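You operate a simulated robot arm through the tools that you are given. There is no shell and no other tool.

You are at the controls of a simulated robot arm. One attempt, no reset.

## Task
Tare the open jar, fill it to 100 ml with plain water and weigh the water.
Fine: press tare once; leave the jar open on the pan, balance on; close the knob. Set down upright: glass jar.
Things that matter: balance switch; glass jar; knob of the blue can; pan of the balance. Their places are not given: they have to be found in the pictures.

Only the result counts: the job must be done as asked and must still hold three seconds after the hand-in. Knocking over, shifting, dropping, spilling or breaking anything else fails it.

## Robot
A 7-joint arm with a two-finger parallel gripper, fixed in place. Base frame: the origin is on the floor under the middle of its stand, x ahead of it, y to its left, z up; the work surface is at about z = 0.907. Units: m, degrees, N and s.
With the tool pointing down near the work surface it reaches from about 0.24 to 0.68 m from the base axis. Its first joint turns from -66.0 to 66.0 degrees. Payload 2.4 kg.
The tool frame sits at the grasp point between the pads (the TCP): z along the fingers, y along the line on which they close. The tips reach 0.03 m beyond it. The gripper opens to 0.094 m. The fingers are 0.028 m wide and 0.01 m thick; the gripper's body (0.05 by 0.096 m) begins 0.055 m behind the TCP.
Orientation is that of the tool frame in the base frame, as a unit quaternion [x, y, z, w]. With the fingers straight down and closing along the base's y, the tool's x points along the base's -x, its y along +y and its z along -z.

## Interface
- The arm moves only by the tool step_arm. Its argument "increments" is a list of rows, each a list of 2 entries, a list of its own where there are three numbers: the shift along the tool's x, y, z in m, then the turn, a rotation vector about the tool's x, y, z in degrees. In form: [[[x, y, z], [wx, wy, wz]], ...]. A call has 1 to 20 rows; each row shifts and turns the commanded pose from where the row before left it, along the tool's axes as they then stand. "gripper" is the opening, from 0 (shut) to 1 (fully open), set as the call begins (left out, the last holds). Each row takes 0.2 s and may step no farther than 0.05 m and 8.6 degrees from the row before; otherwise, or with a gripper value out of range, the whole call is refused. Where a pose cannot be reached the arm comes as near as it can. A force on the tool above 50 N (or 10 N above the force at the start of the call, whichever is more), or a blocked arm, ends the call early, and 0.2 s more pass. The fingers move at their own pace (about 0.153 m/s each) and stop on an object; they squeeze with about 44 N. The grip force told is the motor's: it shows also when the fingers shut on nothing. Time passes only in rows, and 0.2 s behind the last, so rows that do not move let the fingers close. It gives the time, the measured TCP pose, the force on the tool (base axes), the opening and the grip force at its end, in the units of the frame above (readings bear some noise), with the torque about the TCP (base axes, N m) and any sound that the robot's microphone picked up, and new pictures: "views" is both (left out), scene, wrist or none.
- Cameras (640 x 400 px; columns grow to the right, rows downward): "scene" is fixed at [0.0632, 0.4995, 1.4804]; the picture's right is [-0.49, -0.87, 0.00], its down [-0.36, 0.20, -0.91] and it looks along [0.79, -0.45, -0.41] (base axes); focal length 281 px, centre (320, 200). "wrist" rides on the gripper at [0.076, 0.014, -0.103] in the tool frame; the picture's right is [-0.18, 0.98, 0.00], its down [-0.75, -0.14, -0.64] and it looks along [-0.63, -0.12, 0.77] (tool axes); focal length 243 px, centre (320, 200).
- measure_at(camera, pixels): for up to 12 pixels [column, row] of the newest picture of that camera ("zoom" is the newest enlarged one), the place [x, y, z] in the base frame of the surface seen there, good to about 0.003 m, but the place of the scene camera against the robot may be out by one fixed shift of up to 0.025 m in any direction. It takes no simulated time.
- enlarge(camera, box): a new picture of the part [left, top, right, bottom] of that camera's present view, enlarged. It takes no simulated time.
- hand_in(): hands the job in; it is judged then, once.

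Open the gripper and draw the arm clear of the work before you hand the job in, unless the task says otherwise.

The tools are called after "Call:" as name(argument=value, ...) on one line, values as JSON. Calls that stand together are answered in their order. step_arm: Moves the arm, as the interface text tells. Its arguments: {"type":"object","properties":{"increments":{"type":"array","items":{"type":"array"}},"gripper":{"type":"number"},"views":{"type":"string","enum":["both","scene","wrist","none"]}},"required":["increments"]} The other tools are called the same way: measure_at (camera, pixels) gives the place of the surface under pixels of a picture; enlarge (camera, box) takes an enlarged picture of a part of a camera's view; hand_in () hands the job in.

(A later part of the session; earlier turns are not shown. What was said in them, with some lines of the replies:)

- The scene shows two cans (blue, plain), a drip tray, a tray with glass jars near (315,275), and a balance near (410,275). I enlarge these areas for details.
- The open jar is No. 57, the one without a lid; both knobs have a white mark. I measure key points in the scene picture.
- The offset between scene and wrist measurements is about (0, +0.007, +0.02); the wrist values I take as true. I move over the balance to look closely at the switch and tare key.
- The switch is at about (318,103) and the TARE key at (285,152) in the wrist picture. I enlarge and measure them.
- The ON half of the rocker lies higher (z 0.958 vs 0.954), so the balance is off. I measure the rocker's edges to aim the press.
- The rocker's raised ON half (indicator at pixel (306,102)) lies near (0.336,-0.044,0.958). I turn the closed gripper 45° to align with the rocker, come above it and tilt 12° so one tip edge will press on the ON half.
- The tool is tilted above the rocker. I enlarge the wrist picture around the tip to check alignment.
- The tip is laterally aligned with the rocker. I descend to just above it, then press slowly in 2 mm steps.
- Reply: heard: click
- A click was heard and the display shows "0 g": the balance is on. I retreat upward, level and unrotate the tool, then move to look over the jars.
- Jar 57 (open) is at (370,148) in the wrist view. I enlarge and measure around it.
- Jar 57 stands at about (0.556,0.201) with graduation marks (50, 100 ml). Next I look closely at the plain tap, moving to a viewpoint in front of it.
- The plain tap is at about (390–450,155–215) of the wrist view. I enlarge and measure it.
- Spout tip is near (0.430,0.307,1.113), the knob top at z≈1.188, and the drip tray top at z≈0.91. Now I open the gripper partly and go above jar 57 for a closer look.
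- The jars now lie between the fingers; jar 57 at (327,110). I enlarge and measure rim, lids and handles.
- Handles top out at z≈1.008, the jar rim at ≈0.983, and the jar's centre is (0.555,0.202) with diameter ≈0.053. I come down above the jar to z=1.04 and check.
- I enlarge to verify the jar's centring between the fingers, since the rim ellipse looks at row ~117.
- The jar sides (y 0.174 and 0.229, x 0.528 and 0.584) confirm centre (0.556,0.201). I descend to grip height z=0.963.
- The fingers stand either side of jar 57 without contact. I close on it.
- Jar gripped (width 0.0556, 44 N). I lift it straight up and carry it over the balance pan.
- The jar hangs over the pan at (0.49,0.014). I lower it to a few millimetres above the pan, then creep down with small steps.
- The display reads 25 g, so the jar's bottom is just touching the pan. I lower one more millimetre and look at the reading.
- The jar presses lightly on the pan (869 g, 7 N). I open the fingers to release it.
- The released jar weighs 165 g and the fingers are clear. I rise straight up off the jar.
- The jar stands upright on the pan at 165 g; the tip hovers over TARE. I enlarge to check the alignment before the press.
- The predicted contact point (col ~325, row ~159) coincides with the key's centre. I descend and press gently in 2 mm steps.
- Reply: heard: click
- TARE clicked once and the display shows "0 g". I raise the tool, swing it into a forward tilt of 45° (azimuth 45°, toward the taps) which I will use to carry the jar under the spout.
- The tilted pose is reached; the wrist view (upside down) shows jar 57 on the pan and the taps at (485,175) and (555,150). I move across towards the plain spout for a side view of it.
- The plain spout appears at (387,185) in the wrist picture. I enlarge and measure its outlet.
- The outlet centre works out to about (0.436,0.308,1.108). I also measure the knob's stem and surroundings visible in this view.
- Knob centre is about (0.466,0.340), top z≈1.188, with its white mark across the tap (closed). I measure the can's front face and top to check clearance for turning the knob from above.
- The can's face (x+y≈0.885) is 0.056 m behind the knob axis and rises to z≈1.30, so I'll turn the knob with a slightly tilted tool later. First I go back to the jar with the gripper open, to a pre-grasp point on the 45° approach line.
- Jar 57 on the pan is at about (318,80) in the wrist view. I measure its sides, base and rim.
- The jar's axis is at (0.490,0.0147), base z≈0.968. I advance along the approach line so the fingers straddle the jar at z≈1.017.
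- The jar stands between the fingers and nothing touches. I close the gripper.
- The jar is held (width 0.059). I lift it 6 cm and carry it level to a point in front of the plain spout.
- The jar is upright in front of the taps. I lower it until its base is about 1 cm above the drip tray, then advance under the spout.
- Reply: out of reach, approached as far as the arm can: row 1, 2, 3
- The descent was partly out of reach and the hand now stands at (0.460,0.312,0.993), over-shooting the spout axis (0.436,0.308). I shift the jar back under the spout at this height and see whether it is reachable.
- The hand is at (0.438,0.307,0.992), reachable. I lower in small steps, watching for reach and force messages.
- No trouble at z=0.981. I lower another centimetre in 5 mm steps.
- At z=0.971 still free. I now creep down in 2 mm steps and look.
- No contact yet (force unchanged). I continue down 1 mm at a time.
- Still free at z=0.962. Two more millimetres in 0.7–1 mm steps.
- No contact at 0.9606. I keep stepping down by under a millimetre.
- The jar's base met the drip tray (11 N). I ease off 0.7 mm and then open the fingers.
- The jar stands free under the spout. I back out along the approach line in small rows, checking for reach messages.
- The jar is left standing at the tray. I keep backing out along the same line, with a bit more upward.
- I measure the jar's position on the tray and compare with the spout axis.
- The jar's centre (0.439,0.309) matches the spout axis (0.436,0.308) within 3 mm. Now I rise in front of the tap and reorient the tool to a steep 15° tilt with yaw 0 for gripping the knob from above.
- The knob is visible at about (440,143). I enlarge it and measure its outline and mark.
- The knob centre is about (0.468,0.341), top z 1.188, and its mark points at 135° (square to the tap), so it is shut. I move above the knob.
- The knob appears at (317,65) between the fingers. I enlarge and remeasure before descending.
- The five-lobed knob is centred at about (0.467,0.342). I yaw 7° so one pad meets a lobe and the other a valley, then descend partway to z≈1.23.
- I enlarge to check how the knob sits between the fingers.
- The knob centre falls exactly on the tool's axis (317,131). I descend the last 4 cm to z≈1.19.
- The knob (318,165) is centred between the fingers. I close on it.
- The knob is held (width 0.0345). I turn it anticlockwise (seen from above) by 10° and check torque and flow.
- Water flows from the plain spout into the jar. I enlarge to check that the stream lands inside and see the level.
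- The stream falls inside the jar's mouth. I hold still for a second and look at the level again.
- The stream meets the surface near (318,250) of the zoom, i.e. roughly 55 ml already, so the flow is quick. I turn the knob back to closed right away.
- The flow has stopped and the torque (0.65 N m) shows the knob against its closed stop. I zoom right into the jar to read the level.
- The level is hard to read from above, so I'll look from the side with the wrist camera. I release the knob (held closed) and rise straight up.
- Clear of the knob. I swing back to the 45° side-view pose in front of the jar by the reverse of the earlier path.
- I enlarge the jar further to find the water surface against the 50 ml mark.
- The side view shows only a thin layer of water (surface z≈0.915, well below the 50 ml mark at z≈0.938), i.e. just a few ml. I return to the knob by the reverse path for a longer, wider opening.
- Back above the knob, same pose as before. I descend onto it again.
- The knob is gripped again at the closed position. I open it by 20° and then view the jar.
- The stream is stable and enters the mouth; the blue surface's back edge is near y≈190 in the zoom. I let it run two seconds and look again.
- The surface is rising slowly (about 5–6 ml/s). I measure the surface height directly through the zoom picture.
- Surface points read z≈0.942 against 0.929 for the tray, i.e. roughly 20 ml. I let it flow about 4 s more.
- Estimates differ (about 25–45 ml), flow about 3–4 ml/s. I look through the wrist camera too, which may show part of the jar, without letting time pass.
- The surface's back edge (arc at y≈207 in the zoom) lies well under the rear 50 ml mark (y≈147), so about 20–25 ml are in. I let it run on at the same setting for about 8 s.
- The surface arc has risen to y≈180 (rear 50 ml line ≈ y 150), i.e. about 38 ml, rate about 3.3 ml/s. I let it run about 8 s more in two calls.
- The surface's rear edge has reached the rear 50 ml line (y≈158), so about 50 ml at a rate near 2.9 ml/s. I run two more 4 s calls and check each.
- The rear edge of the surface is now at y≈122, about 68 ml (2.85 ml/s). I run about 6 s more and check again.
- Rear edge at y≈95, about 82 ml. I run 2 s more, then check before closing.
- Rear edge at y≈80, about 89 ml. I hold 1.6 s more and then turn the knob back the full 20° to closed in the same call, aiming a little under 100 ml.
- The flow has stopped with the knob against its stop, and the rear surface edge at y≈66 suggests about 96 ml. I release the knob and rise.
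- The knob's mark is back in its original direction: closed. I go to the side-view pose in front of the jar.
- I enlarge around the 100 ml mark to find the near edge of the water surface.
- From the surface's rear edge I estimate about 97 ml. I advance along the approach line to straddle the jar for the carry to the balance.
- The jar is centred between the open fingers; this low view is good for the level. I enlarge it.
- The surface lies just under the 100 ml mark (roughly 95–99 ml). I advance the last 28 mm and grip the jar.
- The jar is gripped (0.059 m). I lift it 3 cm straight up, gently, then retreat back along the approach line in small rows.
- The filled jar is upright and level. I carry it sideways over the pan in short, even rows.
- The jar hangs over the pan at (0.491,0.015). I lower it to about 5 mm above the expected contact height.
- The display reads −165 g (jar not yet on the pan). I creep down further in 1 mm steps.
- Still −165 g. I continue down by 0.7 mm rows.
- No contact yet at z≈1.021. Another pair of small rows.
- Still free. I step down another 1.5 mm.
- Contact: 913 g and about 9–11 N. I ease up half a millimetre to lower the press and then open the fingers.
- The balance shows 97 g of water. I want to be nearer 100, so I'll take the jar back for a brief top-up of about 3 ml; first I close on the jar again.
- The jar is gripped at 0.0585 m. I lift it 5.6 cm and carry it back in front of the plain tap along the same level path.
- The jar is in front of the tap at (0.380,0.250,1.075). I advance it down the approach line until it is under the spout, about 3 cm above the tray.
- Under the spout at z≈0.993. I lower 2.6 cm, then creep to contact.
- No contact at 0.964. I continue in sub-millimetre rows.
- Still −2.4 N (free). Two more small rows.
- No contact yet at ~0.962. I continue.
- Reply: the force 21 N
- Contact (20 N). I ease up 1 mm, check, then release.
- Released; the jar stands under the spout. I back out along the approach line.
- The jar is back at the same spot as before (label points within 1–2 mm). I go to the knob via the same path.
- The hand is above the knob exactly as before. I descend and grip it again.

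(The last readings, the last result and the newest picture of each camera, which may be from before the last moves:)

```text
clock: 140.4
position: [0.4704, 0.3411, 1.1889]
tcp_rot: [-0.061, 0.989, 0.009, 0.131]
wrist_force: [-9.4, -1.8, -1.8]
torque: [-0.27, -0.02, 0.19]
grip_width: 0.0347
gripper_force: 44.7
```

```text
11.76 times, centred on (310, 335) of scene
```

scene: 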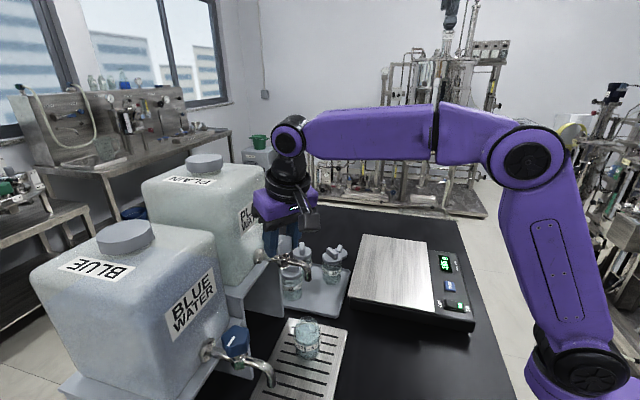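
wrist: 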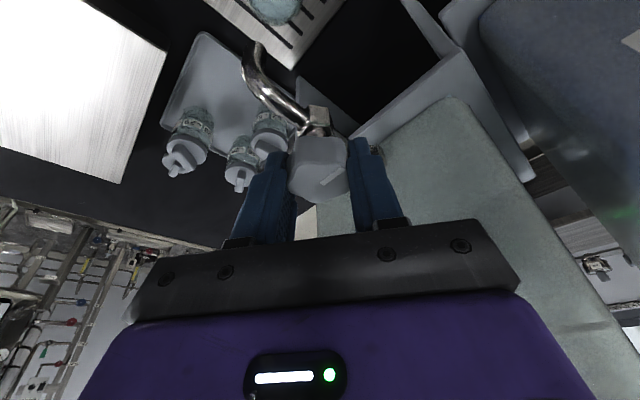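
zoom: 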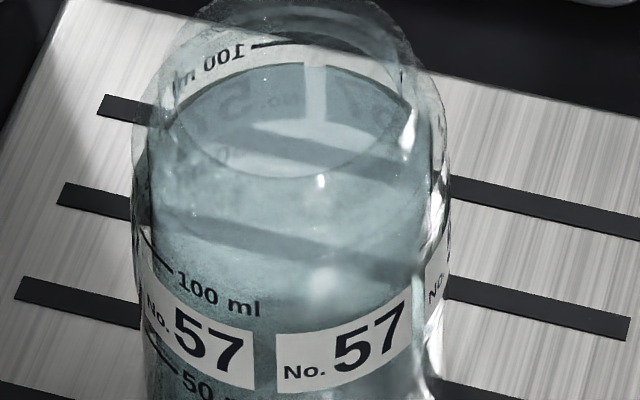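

The knob is gripped at closed. With about 3.1 ml/s at 20°, I do a single quick open–hold–close: 20° open, 0.4 s hold, back to closed (about 3 ml).

Call:
step_arm(increments=[[[0, 0, 0], [-1.73, 0, -6.44]], [[0, 0, 0], [-1.73, 0, -6.44]], [[0, 0, 0], [-1.73, 0, -6.44]], [[0, 0, 0], [0, 0, 0]], [[0, 0, 0], [0, 0, 0]], [[0, 0, 0], [2.2, 0, 8.21]], [[0, 0, 0], [2.2, 0, 8.21]], [[0, 0, 0], [0.78, 0, 2.9]], [[0, 0, 0], [0, 0, 0]]])

Call:
enlarge(camera="scene", box=[296, 318, 324, 352])

Call:
enlarge(camera="scene", box=[270, 230, 340, 330])

```text
clock: 142.4
position: [0.4681, 0.341, 1.1902]
tcp_rot: [-0.062, 0.989, 0.009, 0.132]
wrist_force: [-12.2, -0.5, -4.7]
torque: [-0.26, -0.6, 1.1]
grip_width: 0.0346
gripper_force: 44.9
```

scene: 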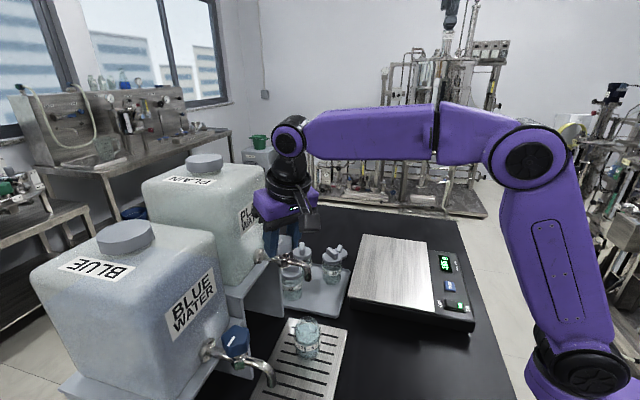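
wrist: 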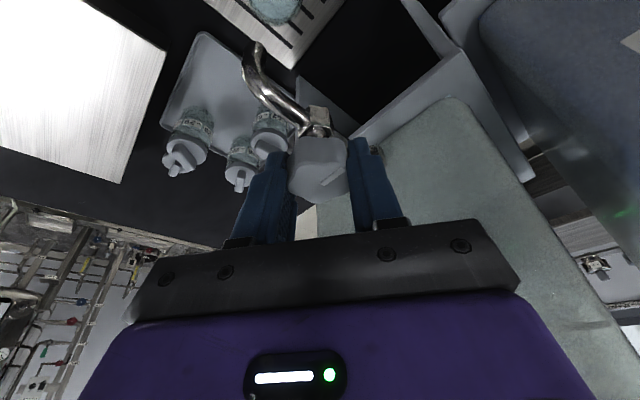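

```text
11.76 times, centred on (310, 335) of scene
```

zoom: 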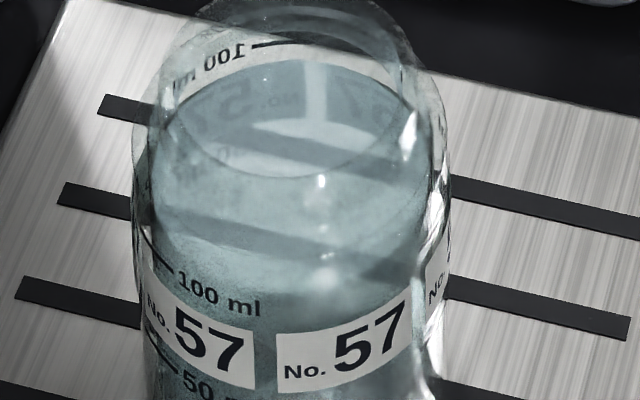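

```text
4.00 times, centred on (305, 280) of scene
```

zoom: 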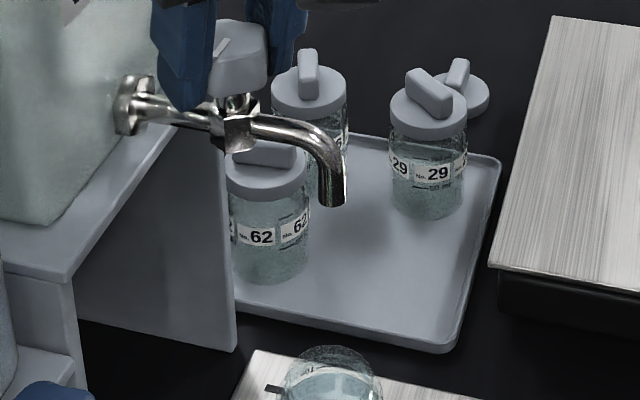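

The surface's rear edge rose a little (y≈62→57) and the spout is dry with the knob on its stop. I release the knob and rise.

Call:
step_arm(increments=[[[0, 0, 0], [0, 0, 0]], [[0, 0, 0], [0, 0, 0]], [[-0.0052, 0, -0.0193], [0, 0, 0]], [[-0.0096, 0, -0.0357], [0, 0, 0]], [[-0.0096, 0, -0.0357], [0, 0, 0]], [[-0.0052, 0, -0.0193], [0, 0, 0]], [[0, 0, 0], [0, 0, 0]]], gripper=0.75)

Call:
enlarge(camera="wrist", box=[270, 20, 370, 110])

```text
clock: 144.0
position: [0.469, 0.3413, 1.3061]
tcp_rot: [-0.061, 0.99, 0.008, 0.131]
wrist_force: [0.7, -0.4, 0.3]
torque: [-0.02, 0.0, -0.03]
grip_width: 0.0706
gripper_force: 0.1
```

scene: 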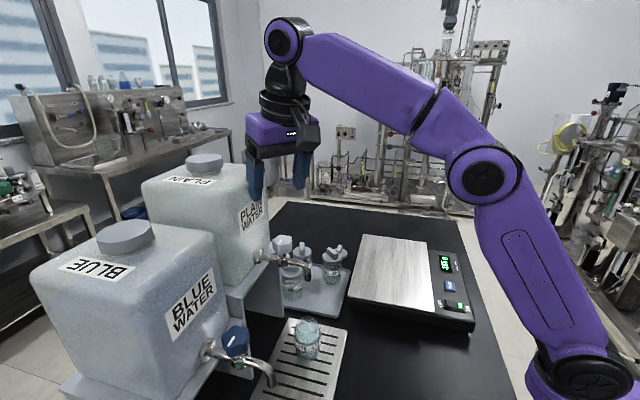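
wrist: 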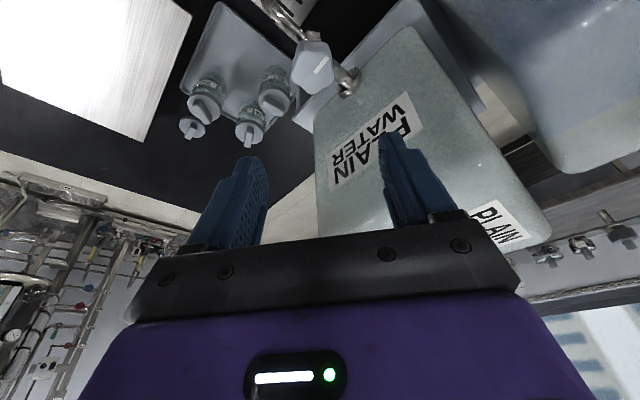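

```text
4.44 times, centred on (320, 65) of wrist
```

zoom: 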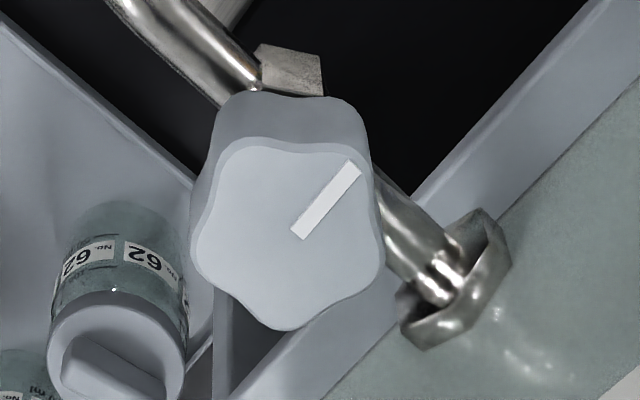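

The knob mark is in its closed direction. I return to the pose in front of the jar.

Call:
step_arm(increments=[[[0.0295, -0.027, -0.0079], [0, 0, 0]], [[0.0295, -0.027, -0.0079], [0, 0, 0]], [[0.0295, -0.027, -0.0079], [0, 0, 0]], [[0.0294, -0.0269, -0.0079], [0, 0, 0]], [[0, 0, 0], [-1.97, 0, -7.34]], [[0, 0, 0], [-1.97, 0, -7.34]], [[0, 0, 0], [-1.97, 0, -7.34]], [[0, 0, 0], [-1.97, 0, -7.34]], [[0, 0, 0], [-1.97, 0, -7.34]], [[0, 0, 0], [0, -7.5, 0]], [[0, 0, 0], [0, -7.5, 0]], [[0, 0, 0], [0, -7.5, 0]], [[0, 0, 0], [0, -7.5, 0]], [[0.0265, 0.0014, 0.0346], [0, 0, 0]], [[0.0265, 0.0014, 0.0346], [0, 0, 0]], [[0.0265, 0.0014, 0.0346], [0, 0, 0]], [[0.0265, 0.0014, 0.0346], [0, 0, 0]], [[0.0265, 0.0014, 0.0346], [0, 0, 0]], [[0.0263, 0.0014, 0.0346], [0, 0, 0]], [[0, 0, 0], [0, 0, 0]]], gripper=0.88)

Call:
enlarge(camera="wrist", box=[270, 40, 370, 150])

```text
clock: 148.2
position: [0.3776, 0.2499, 1.044]
tcp_rot: [-0.353, 0.853, 0.147, 0.354]
wrist_force: [0.5, -0.8, 0.9]
torque: [-0.01, -0.05, 0.01]
grip_width: 0.0827
gripper_force: 0.0
```

scene: 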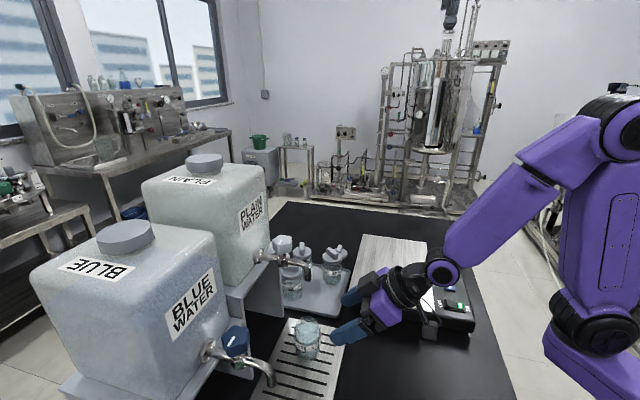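
wrist: 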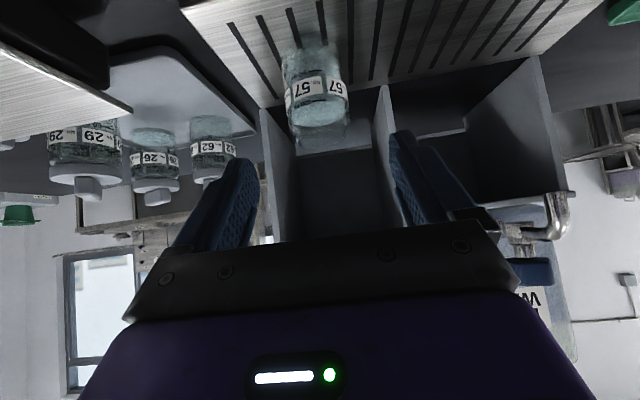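

```text
3.64 times, centred on (320, 95) of wrist
```

zoom: 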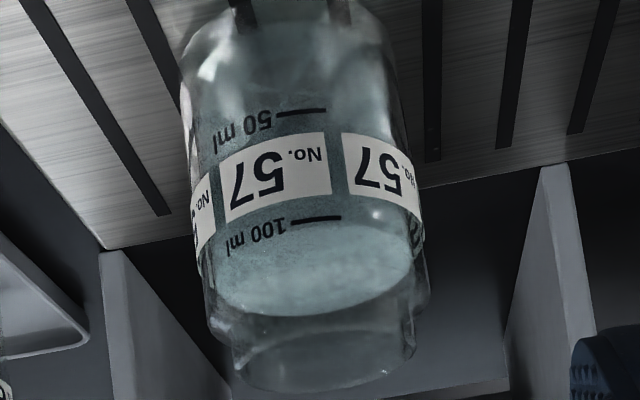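

The jar is in the same place, surface at the 100 ml mark. I advance to straddle it as before.

Call:
step_arm(increments=[[[0.0002, -0.0004, 0.03], [0, 0, 0]], [[0.0002, -0.0005, 0.03], [0, 0, 0]], [[0, 0, 0.03], [0, 0, 0]], [[0, 0, 0.015], [0, 0, 0]], [[0, 0, 0.0133], [0, 0, 0]], [[0, 0, 0], [0, 0, 0]]])

```text
clock: 149.6
position: [0.441, 0.3081, 0.96]
tcp_rot: [-0.353, 0.853, 0.148, 0.355]
wrist_force: [-1.1, -0.5, 0.0]
torque: [-0.03, -0.02, -0.01]
grip_width: 0.0825
gripper_force: 0.1
```

scene: 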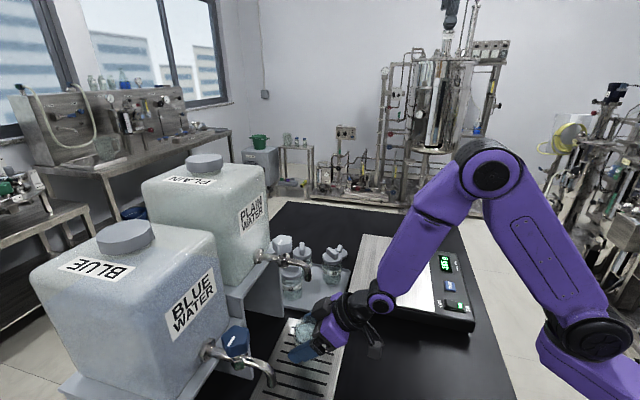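
wrist: 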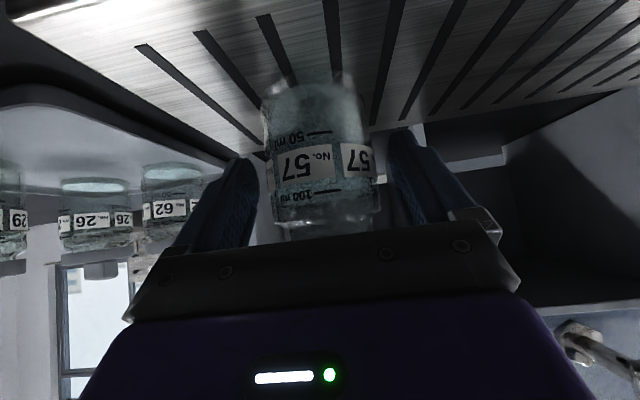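

The fingers straddle the jar. I close on it.

Call:
step_arm(increments=[[[0, 0, 0], [0, 0, 0]], [[0, 0, 0], [0, 0, 0]], [[0, 0, 0], [0, 0, 0]]], gripper=0.4, views="wrist")

```text
clock: 150.4
position: [0.4399, 0.3082, 0.9611]
tcp_rot: [-0.354, 0.853, 0.148, 0.355]
wrist_force: [1.1, 1.1, 0.5]
torque: [0.0, -0.07, 0.04]
grip_width: 0.0589
gripper_force: 44.0
```

wrist: 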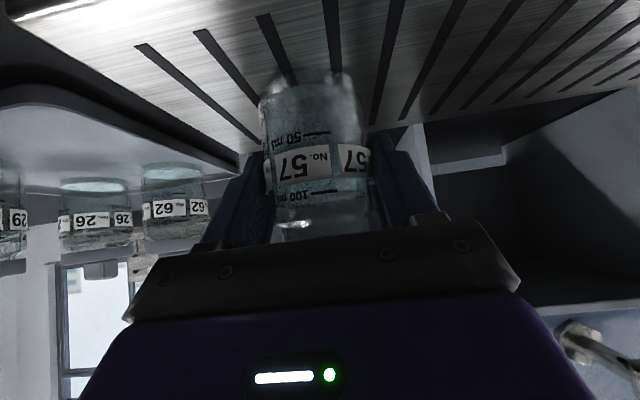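

Gripped at 0.0589 m. I lift gently and retreat along the line as before.

Call:
step_arm(increments=[[[-0.0035, 0, -0.0035], [0, 0, 0]], [[-0.0071, 0, -0.0071], [0, 0, 0]], [[-0.0106, 0, -0.0106], [0, 0, 0]], [[0, 0, -0.012], [0, 0, 0]], [[0, 0, -0.018], [0, 0, 0]], [[0, 0, -0.02], [0, 0, 0]], [[0, 0, -0.02], [0, 0, 0]], [[0, 0, -0.02], [0, 0, 0]], [[0, 0, -0.018], [0, 0, 0]], [[0, 0, -0.01], [0, 0, 0]], [[0, 0, 0], [0, 0, 0]]])

```text
clock: 152.8
position: [0.3805, 0.2489, 1.0728]
tcp_rot: [-0.354, 0.853, 0.148, 0.354]
wrist_force: [-0.4, 0.3, -2.8]
torque: [-0.01, -0.03, -0.04]
grip_width: 0.0592
gripper_force: 43.9
```

scene: 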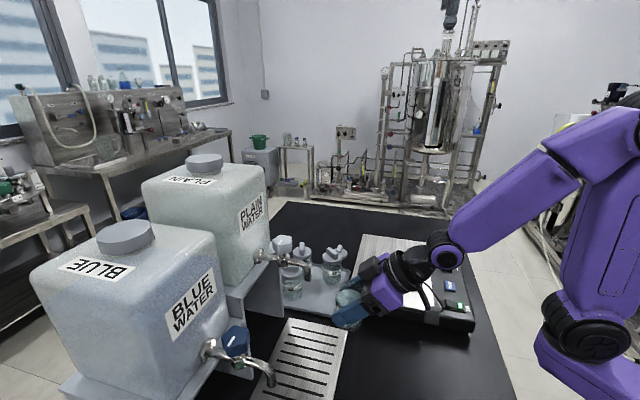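
wrist: 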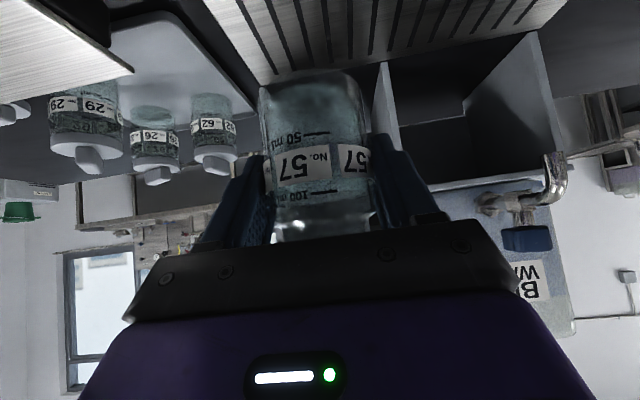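

The jar is level in front of the taps. I carry it over the pan with the same even rows, then lower to just above it.

Call:
step_arm(increments=[[[0.0028, -0.0111, -0.0028], [0, 0, 0]], [[0.0056, -0.0222, -0.0056], [0, 0, 0]], [[0.0056, -0.0222, -0.0056], [0, 0, 0]], [[0.0056, -0.0222, -0.0056], [0, 0, 0]], [[0.0056, -0.0222, -0.0056], [0, 0, 0]], [[0.0056, -0.0222, -0.0056], [0, 0, 0]], [[0.0056, -0.0222, -0.0056], [0, 0, 0]], [[0.0056, -0.0222, -0.0056], [0, 0, 0]], [[0.0056, -0.0222, -0.0056], [0, 0, 0]], [[0.0056, -0.0222, -0.0056], [0, 0, 0]], [[0.0056, -0.0222, -0.0056], [0, 0, 0]], [[0.0029, -0.0114, -0.0029], [0, 0, 0]], [[0, 0, 0], [0, 0, 0]]])

```text
clock: 155.6
position: [0.4911, 0.0117, 1.0723]
tcp_rot: [-0.354, 0.853, 0.147, 0.354]
wrist_force: [0.3, -0.3, -3.5]
torque: [-0.03, -0.02, 0.03]
grip_width: 0.059
gripper_force: 44.2
```

scene: 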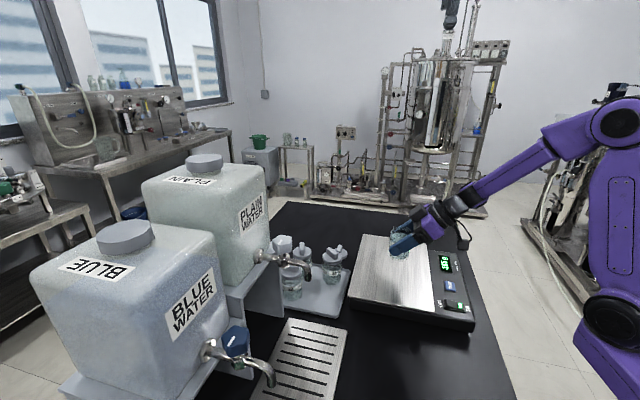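
wrist: 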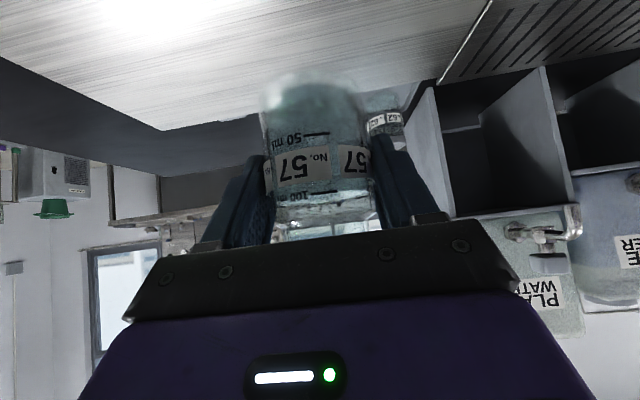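

Over the pan. I lower 5 cm and then creep the last millimetres with the display in view.

Call:
step_arm(increments=[[[0.0071, 0, 0.0071], [0, 0, 0]], [[0.0106, 0, 0.0106], [0, 0, 0]], [[0.0106, 0, 0.0106], [0, 0, 0]], [[0.0057, 0, 0.0057], [0, 0, 0]], [[0.0007, 0, 0.0007], [0, 0, 0]], [[0.0007, 0, 0.0007], [0, 0, 0]], [[0, 0, 0], [0, 0, 0]]], views="none")

Call:
step_arm(increments=[[[0.0005, 0, 0.0005], [0, 0, 0]], [[0.0005, 0, 0.0005], [0, 0, 0]], [[0, 0, 0], [0, 0, 0]]], views="none")

```text
clock: 157.2
position: [0.4923, 0.0126, 1.0234]
tcp_rot: [-0.354, 0.852, 0.148, 0.354]
wrist_force: [0.2, 0.4, -3.2]
torque: [0.0, -0.01, -0.03]
grip_width: 0.0591
gripper_force: 43.4
```

```text
clock: 158.0
position: [0.4923, 0.0141, 1.0223]
tcp_rot: [-0.353, 0.853, 0.147, 0.354]
wrist_force: [-0.1, 0.4, -3.2]
torque: [-0.01, -0.02, -0.01]
grip_width: 0.0591
gripper_force: 43.7
```

Force still −3.2 N (hanging free). I go on by sub-millimetre rows.

Call:
step_arm(increments=[[[0.0005, 0, 0.0005], [0, 0, 0]], [[0.0005, 0, 0.0005], [0, 0, 0]], [[0, 0, 0], [0, 0, 0]]], views="none")

Call:
enlarge(camera="scene", box=[435, 245, 465, 275])

```text
clock: 158.8
position: [0.4921, 0.0132, 1.0199]
tcp_rot: [-0.353, 0.853, 0.148, 0.355]
wrist_force: [0.4, -0.3, -2.5]
torque: [0.01, 0.02, 0.01]
grip_width: 0.0588
gripper_force: 44.0
```

```text
13.33 times, centred on (450, 260) of scene
```

zoom: 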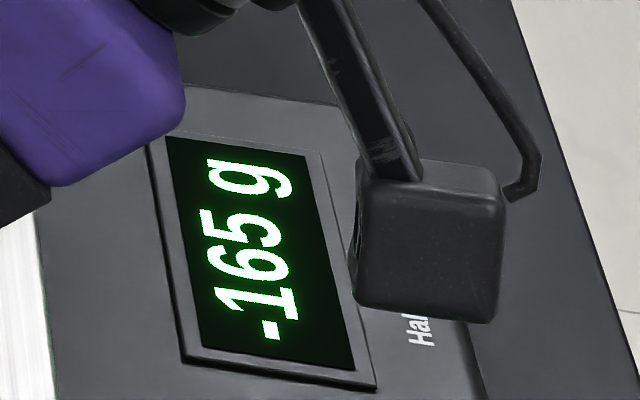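

Still −165 g. Another millimetre.

Call:
step_arm(increments=[[[0.0004, 0, 0.0004], [0, 0, 0]], [[0.0004, 0, 0.0004], [0, 0, 0]], [[0, 0, 0], [0, 0, 0]]], views="none")

Call:
enlarge(camera="scene", box=[435, 245, 465, 275])

```text
clock: 159.6
position: [0.491, 0.0143, 1.0199]
tcp_rot: [-0.353, 0.853, 0.147, 0.355]
wrist_force: [-0.8, 0.7, -2.5]
torque: [0.04, 0.05, 0.0]
grip_width: 0.0587
gripper_force: 44.0
```

```text
13.33 times, centred on (450, 260) of scene
```

zoom: 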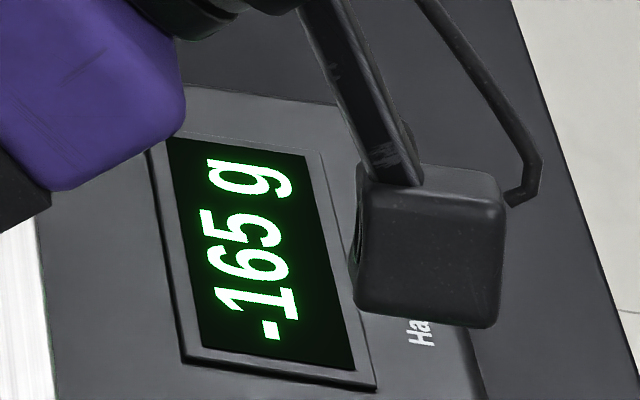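

No contact yet. I continue with two more small rows.

Call:
step_arm(increments=[[[0.0004, 0, 0.0004], [0, 0, 0]], [[0.0004, 0, 0.0004], [0, 0, 0]], [[0, 0, 0], [0, 0, 0]]], views="none")

Call:
enlarge(camera="scene", box=[435, 245, 465, 275])

```text
clock: 160.4
position: [0.4911, 0.0142, 1.0181]
tcp_rot: [-0.354, 0.853, 0.148, 0.353]
wrist_force: [-0.5, 0.3, -2.1]
torque: [0.03, -0.01, 0.0]
grip_width: 0.0589
gripper_force: 43.8
```

```text
13.33 times, centred on (450, 260) of scene
```

zoom: 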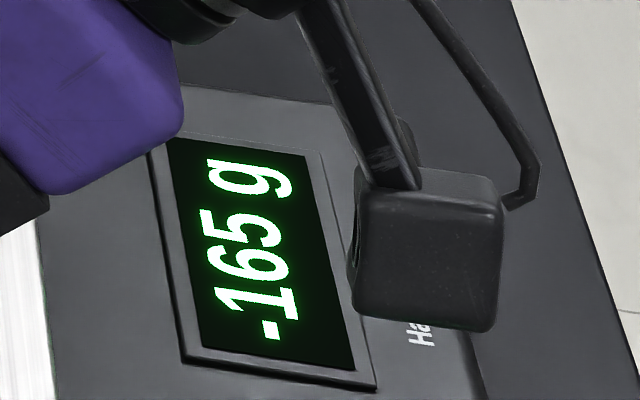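

Nearly there (z≈1.018). One more millimetre in two rows.

Call:
step_arm(increments=[[[0.0004, 0, 0.0004], [0, 0, 0]], [[0.0003, 0, 0.0003], [0, 0, 0]], [[0, 0, 0], [0, 0, 0]]], views="none")

Call:
enlarge(camera="scene", box=[435, 245, 465, 275])

```text
clock: 161.2
position: [0.4922, 0.0146, 1.0171]
tcp_rot: [-0.353, 0.853, 0.147, 0.354]
wrist_force: [0.2, -0.5, -2.7]
torque: [0.0, 0.04, -0.01]
grip_width: 0.0588
gripper_force: 44.2
```

```text
13.33 times, centred on (450, 260) of scene
```

zoom: 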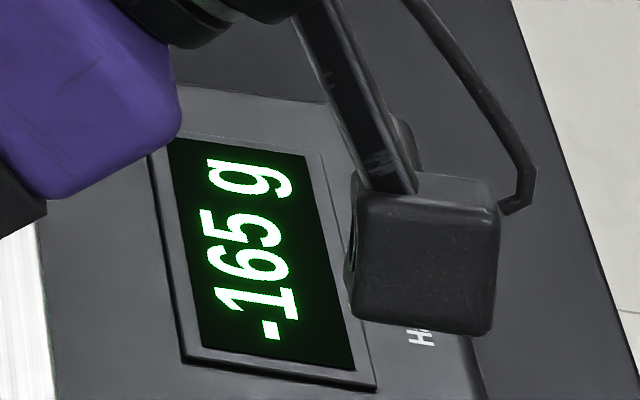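

Still free at 1.017. I continue with another 0.8 mm.

Call:
step_arm(increments=[[[0.0003, 0, 0.0003], [0, 0, 0]], [[0.0003, 0, 0.0003], [0, 0, 0]], [[0, 0, 0], [0, 0, 0]]], views="none")

Call:
enlarge(camera="scene", box=[435, 245, 465, 275])

```text
clock: 162.0
position: [0.492, 0.0143, 1.0175]
tcp_rot: [-0.353, 0.853, 0.148, 0.354]
wrist_force: [-0.6, -0.5, 1.2]
torque: [-0.13, 0.0, 0.01]
grip_width: 0.059
gripper_force: 43.9
```

```text
13.33 times, centred on (450, 260) of scene
```

zoom: 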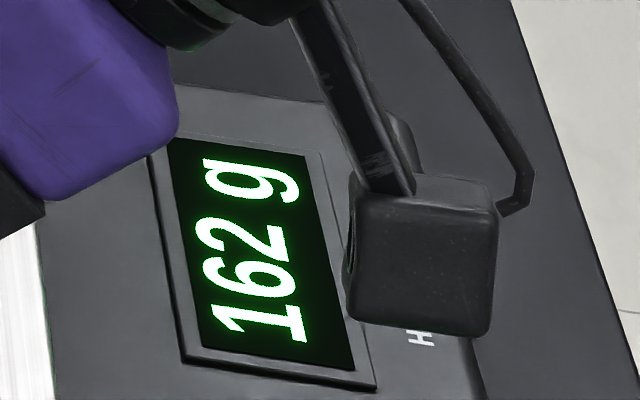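

The display jumped to 162 g: the jar rests lightly on the pan. I open the fingers.

Call:
step_arm(increments=[[[0, 0, 0], [0, 0, 0]], [[0, 0, 0], [0, 0, 0]], [[0, 0, 0], [0, 0, 0]]], gripper=0.88)

Call:
enlarge(camera="scene", box=[435, 245, 465, 275])

```text
clock: 162.8
position: [0.4918, 0.0143, 1.0171]
tcp_rot: [-0.353, 0.853, 0.147, 0.355]
wrist_force: [0.5, 0.3, -1.6]
torque: [0.03, 0.01, 0.0]
grip_width: 0.0824
gripper_force: 0.0
```

scene: 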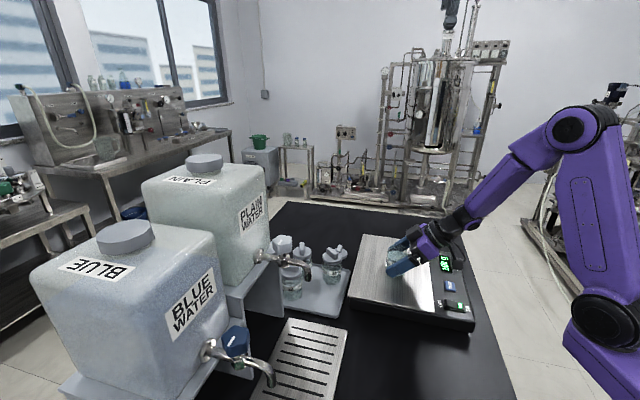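
wrist: 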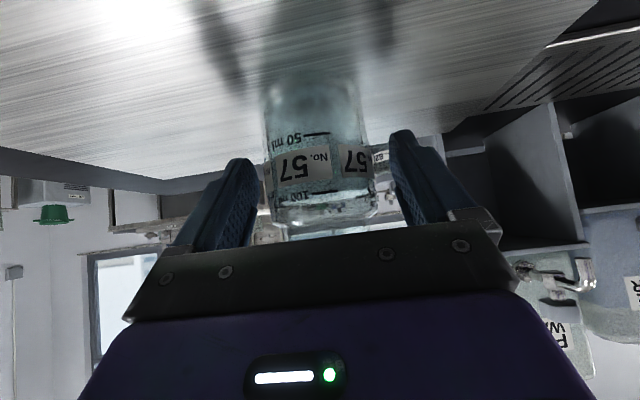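

```text
13.33 times, centred on (450, 260) of scene
```

zoom: 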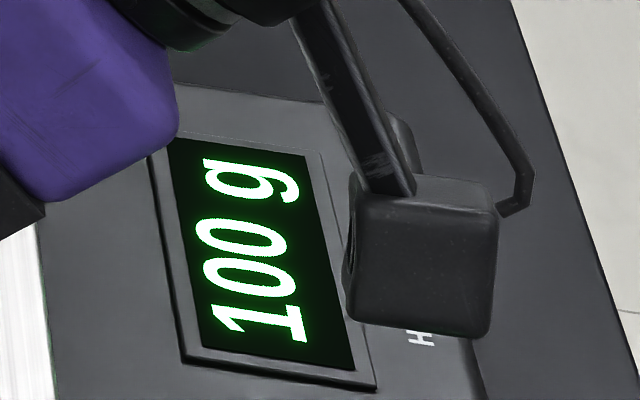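

The display reads 100 g. I withdraw the open gripper along the approach line, away from the jar, and then up.

Call:
step_arm(increments=[[[0, 0, -0.01], [0, 0, 0]], [[0, 0, -0.02], [0, 0, 0]], [[0, 0, -0.03], [0, 0, 0]], [[0, 0, -0.04], [0, 0, 0]], [[0, 0, -0.04], [0, 0, 0]], [[-0.025, 0, -0.025], [0, 0, 0]], [[-0.025, 0, -0.025], [0, 0, 0]], [[-0.02, 0, -0.02], [0, 0, 0]], [[0, 0, 0], [0, 0, 0]]])

Call:
enlarge(camera="scene", box=[345, 220, 485, 340])

Call:
enlarge(camera="scene", box=[190, 220, 360, 400])

```text
clock: 164.8
position: [0.4201, -0.058, 1.2128]
tcp_rot: [-0.353, 0.853, 0.147, 0.354]
wrist_force: [-0.3, 0.3, 0.5]
torque: [0.01, -0.02, 0.01]
grip_width: 0.0824
gripper_force: 0.2
```

scene: 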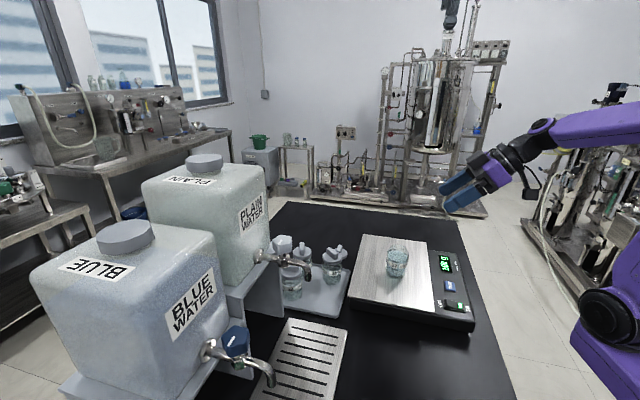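
wrist: 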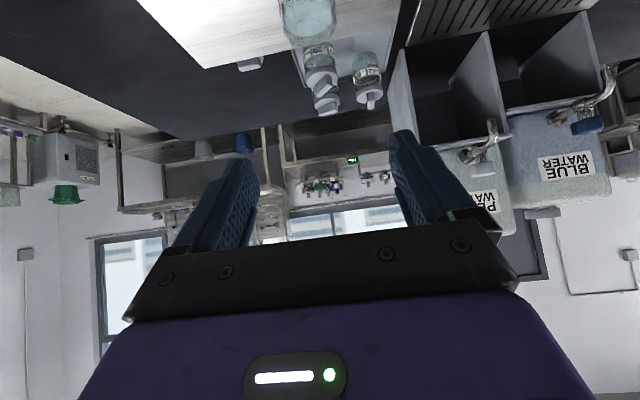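

```text
3.33 times, centred on (415, 280) of scene
```

zoom: 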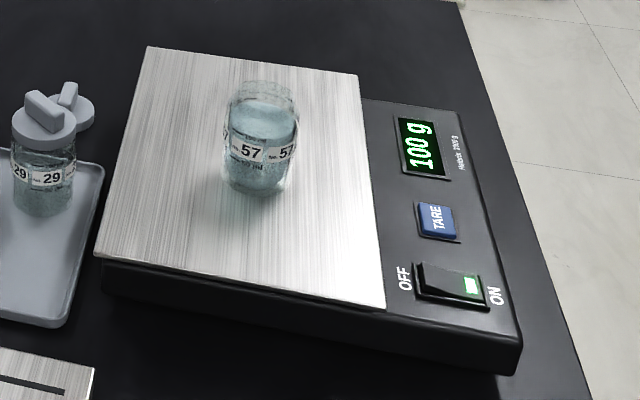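

```text
2.22 times, centred on (275, 310) of scene
```

zoom: 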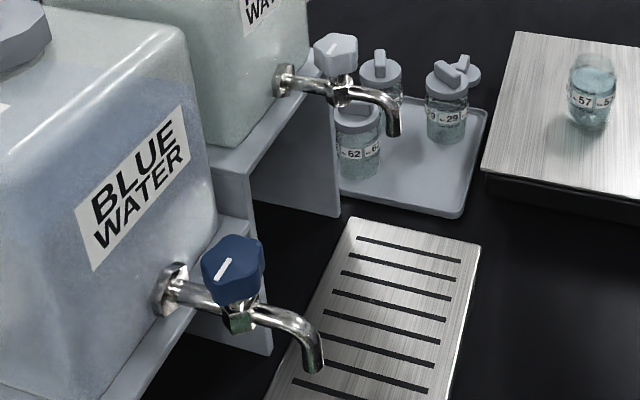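

The jar stands upright and open on the pan, the balance is on and reads 100 g. The spout is dry with its knob closed, nothing else has moved, and the arm is clear with the gripper open, so I hand in.

Call:
hand_in()

```text
The job is handed in.
```

The job is handed in. The open jar (No. 57) holds 100 g of plain water by the balance, which is 100 ml.

- **Balance:** I switched it on and pressed tare once, with the empty 165 g jar on the pan. It was still on and reading 100 g at hand-in.
- **Filling:** The water came from the plain can only; I never touched the blue can's knob. The first fill weighed 97 g, so I took the jar back for a short top-up.
- **End state:** The jar stands upright and open on the pan. The plain can's knob is closed and its spout is dry. I saw no spills and nothing else moved, and the arm is clear with the gripper open.

The list of things that matter named the blue can's knob. I followed the instruction for plain water and used the plain can's tap.
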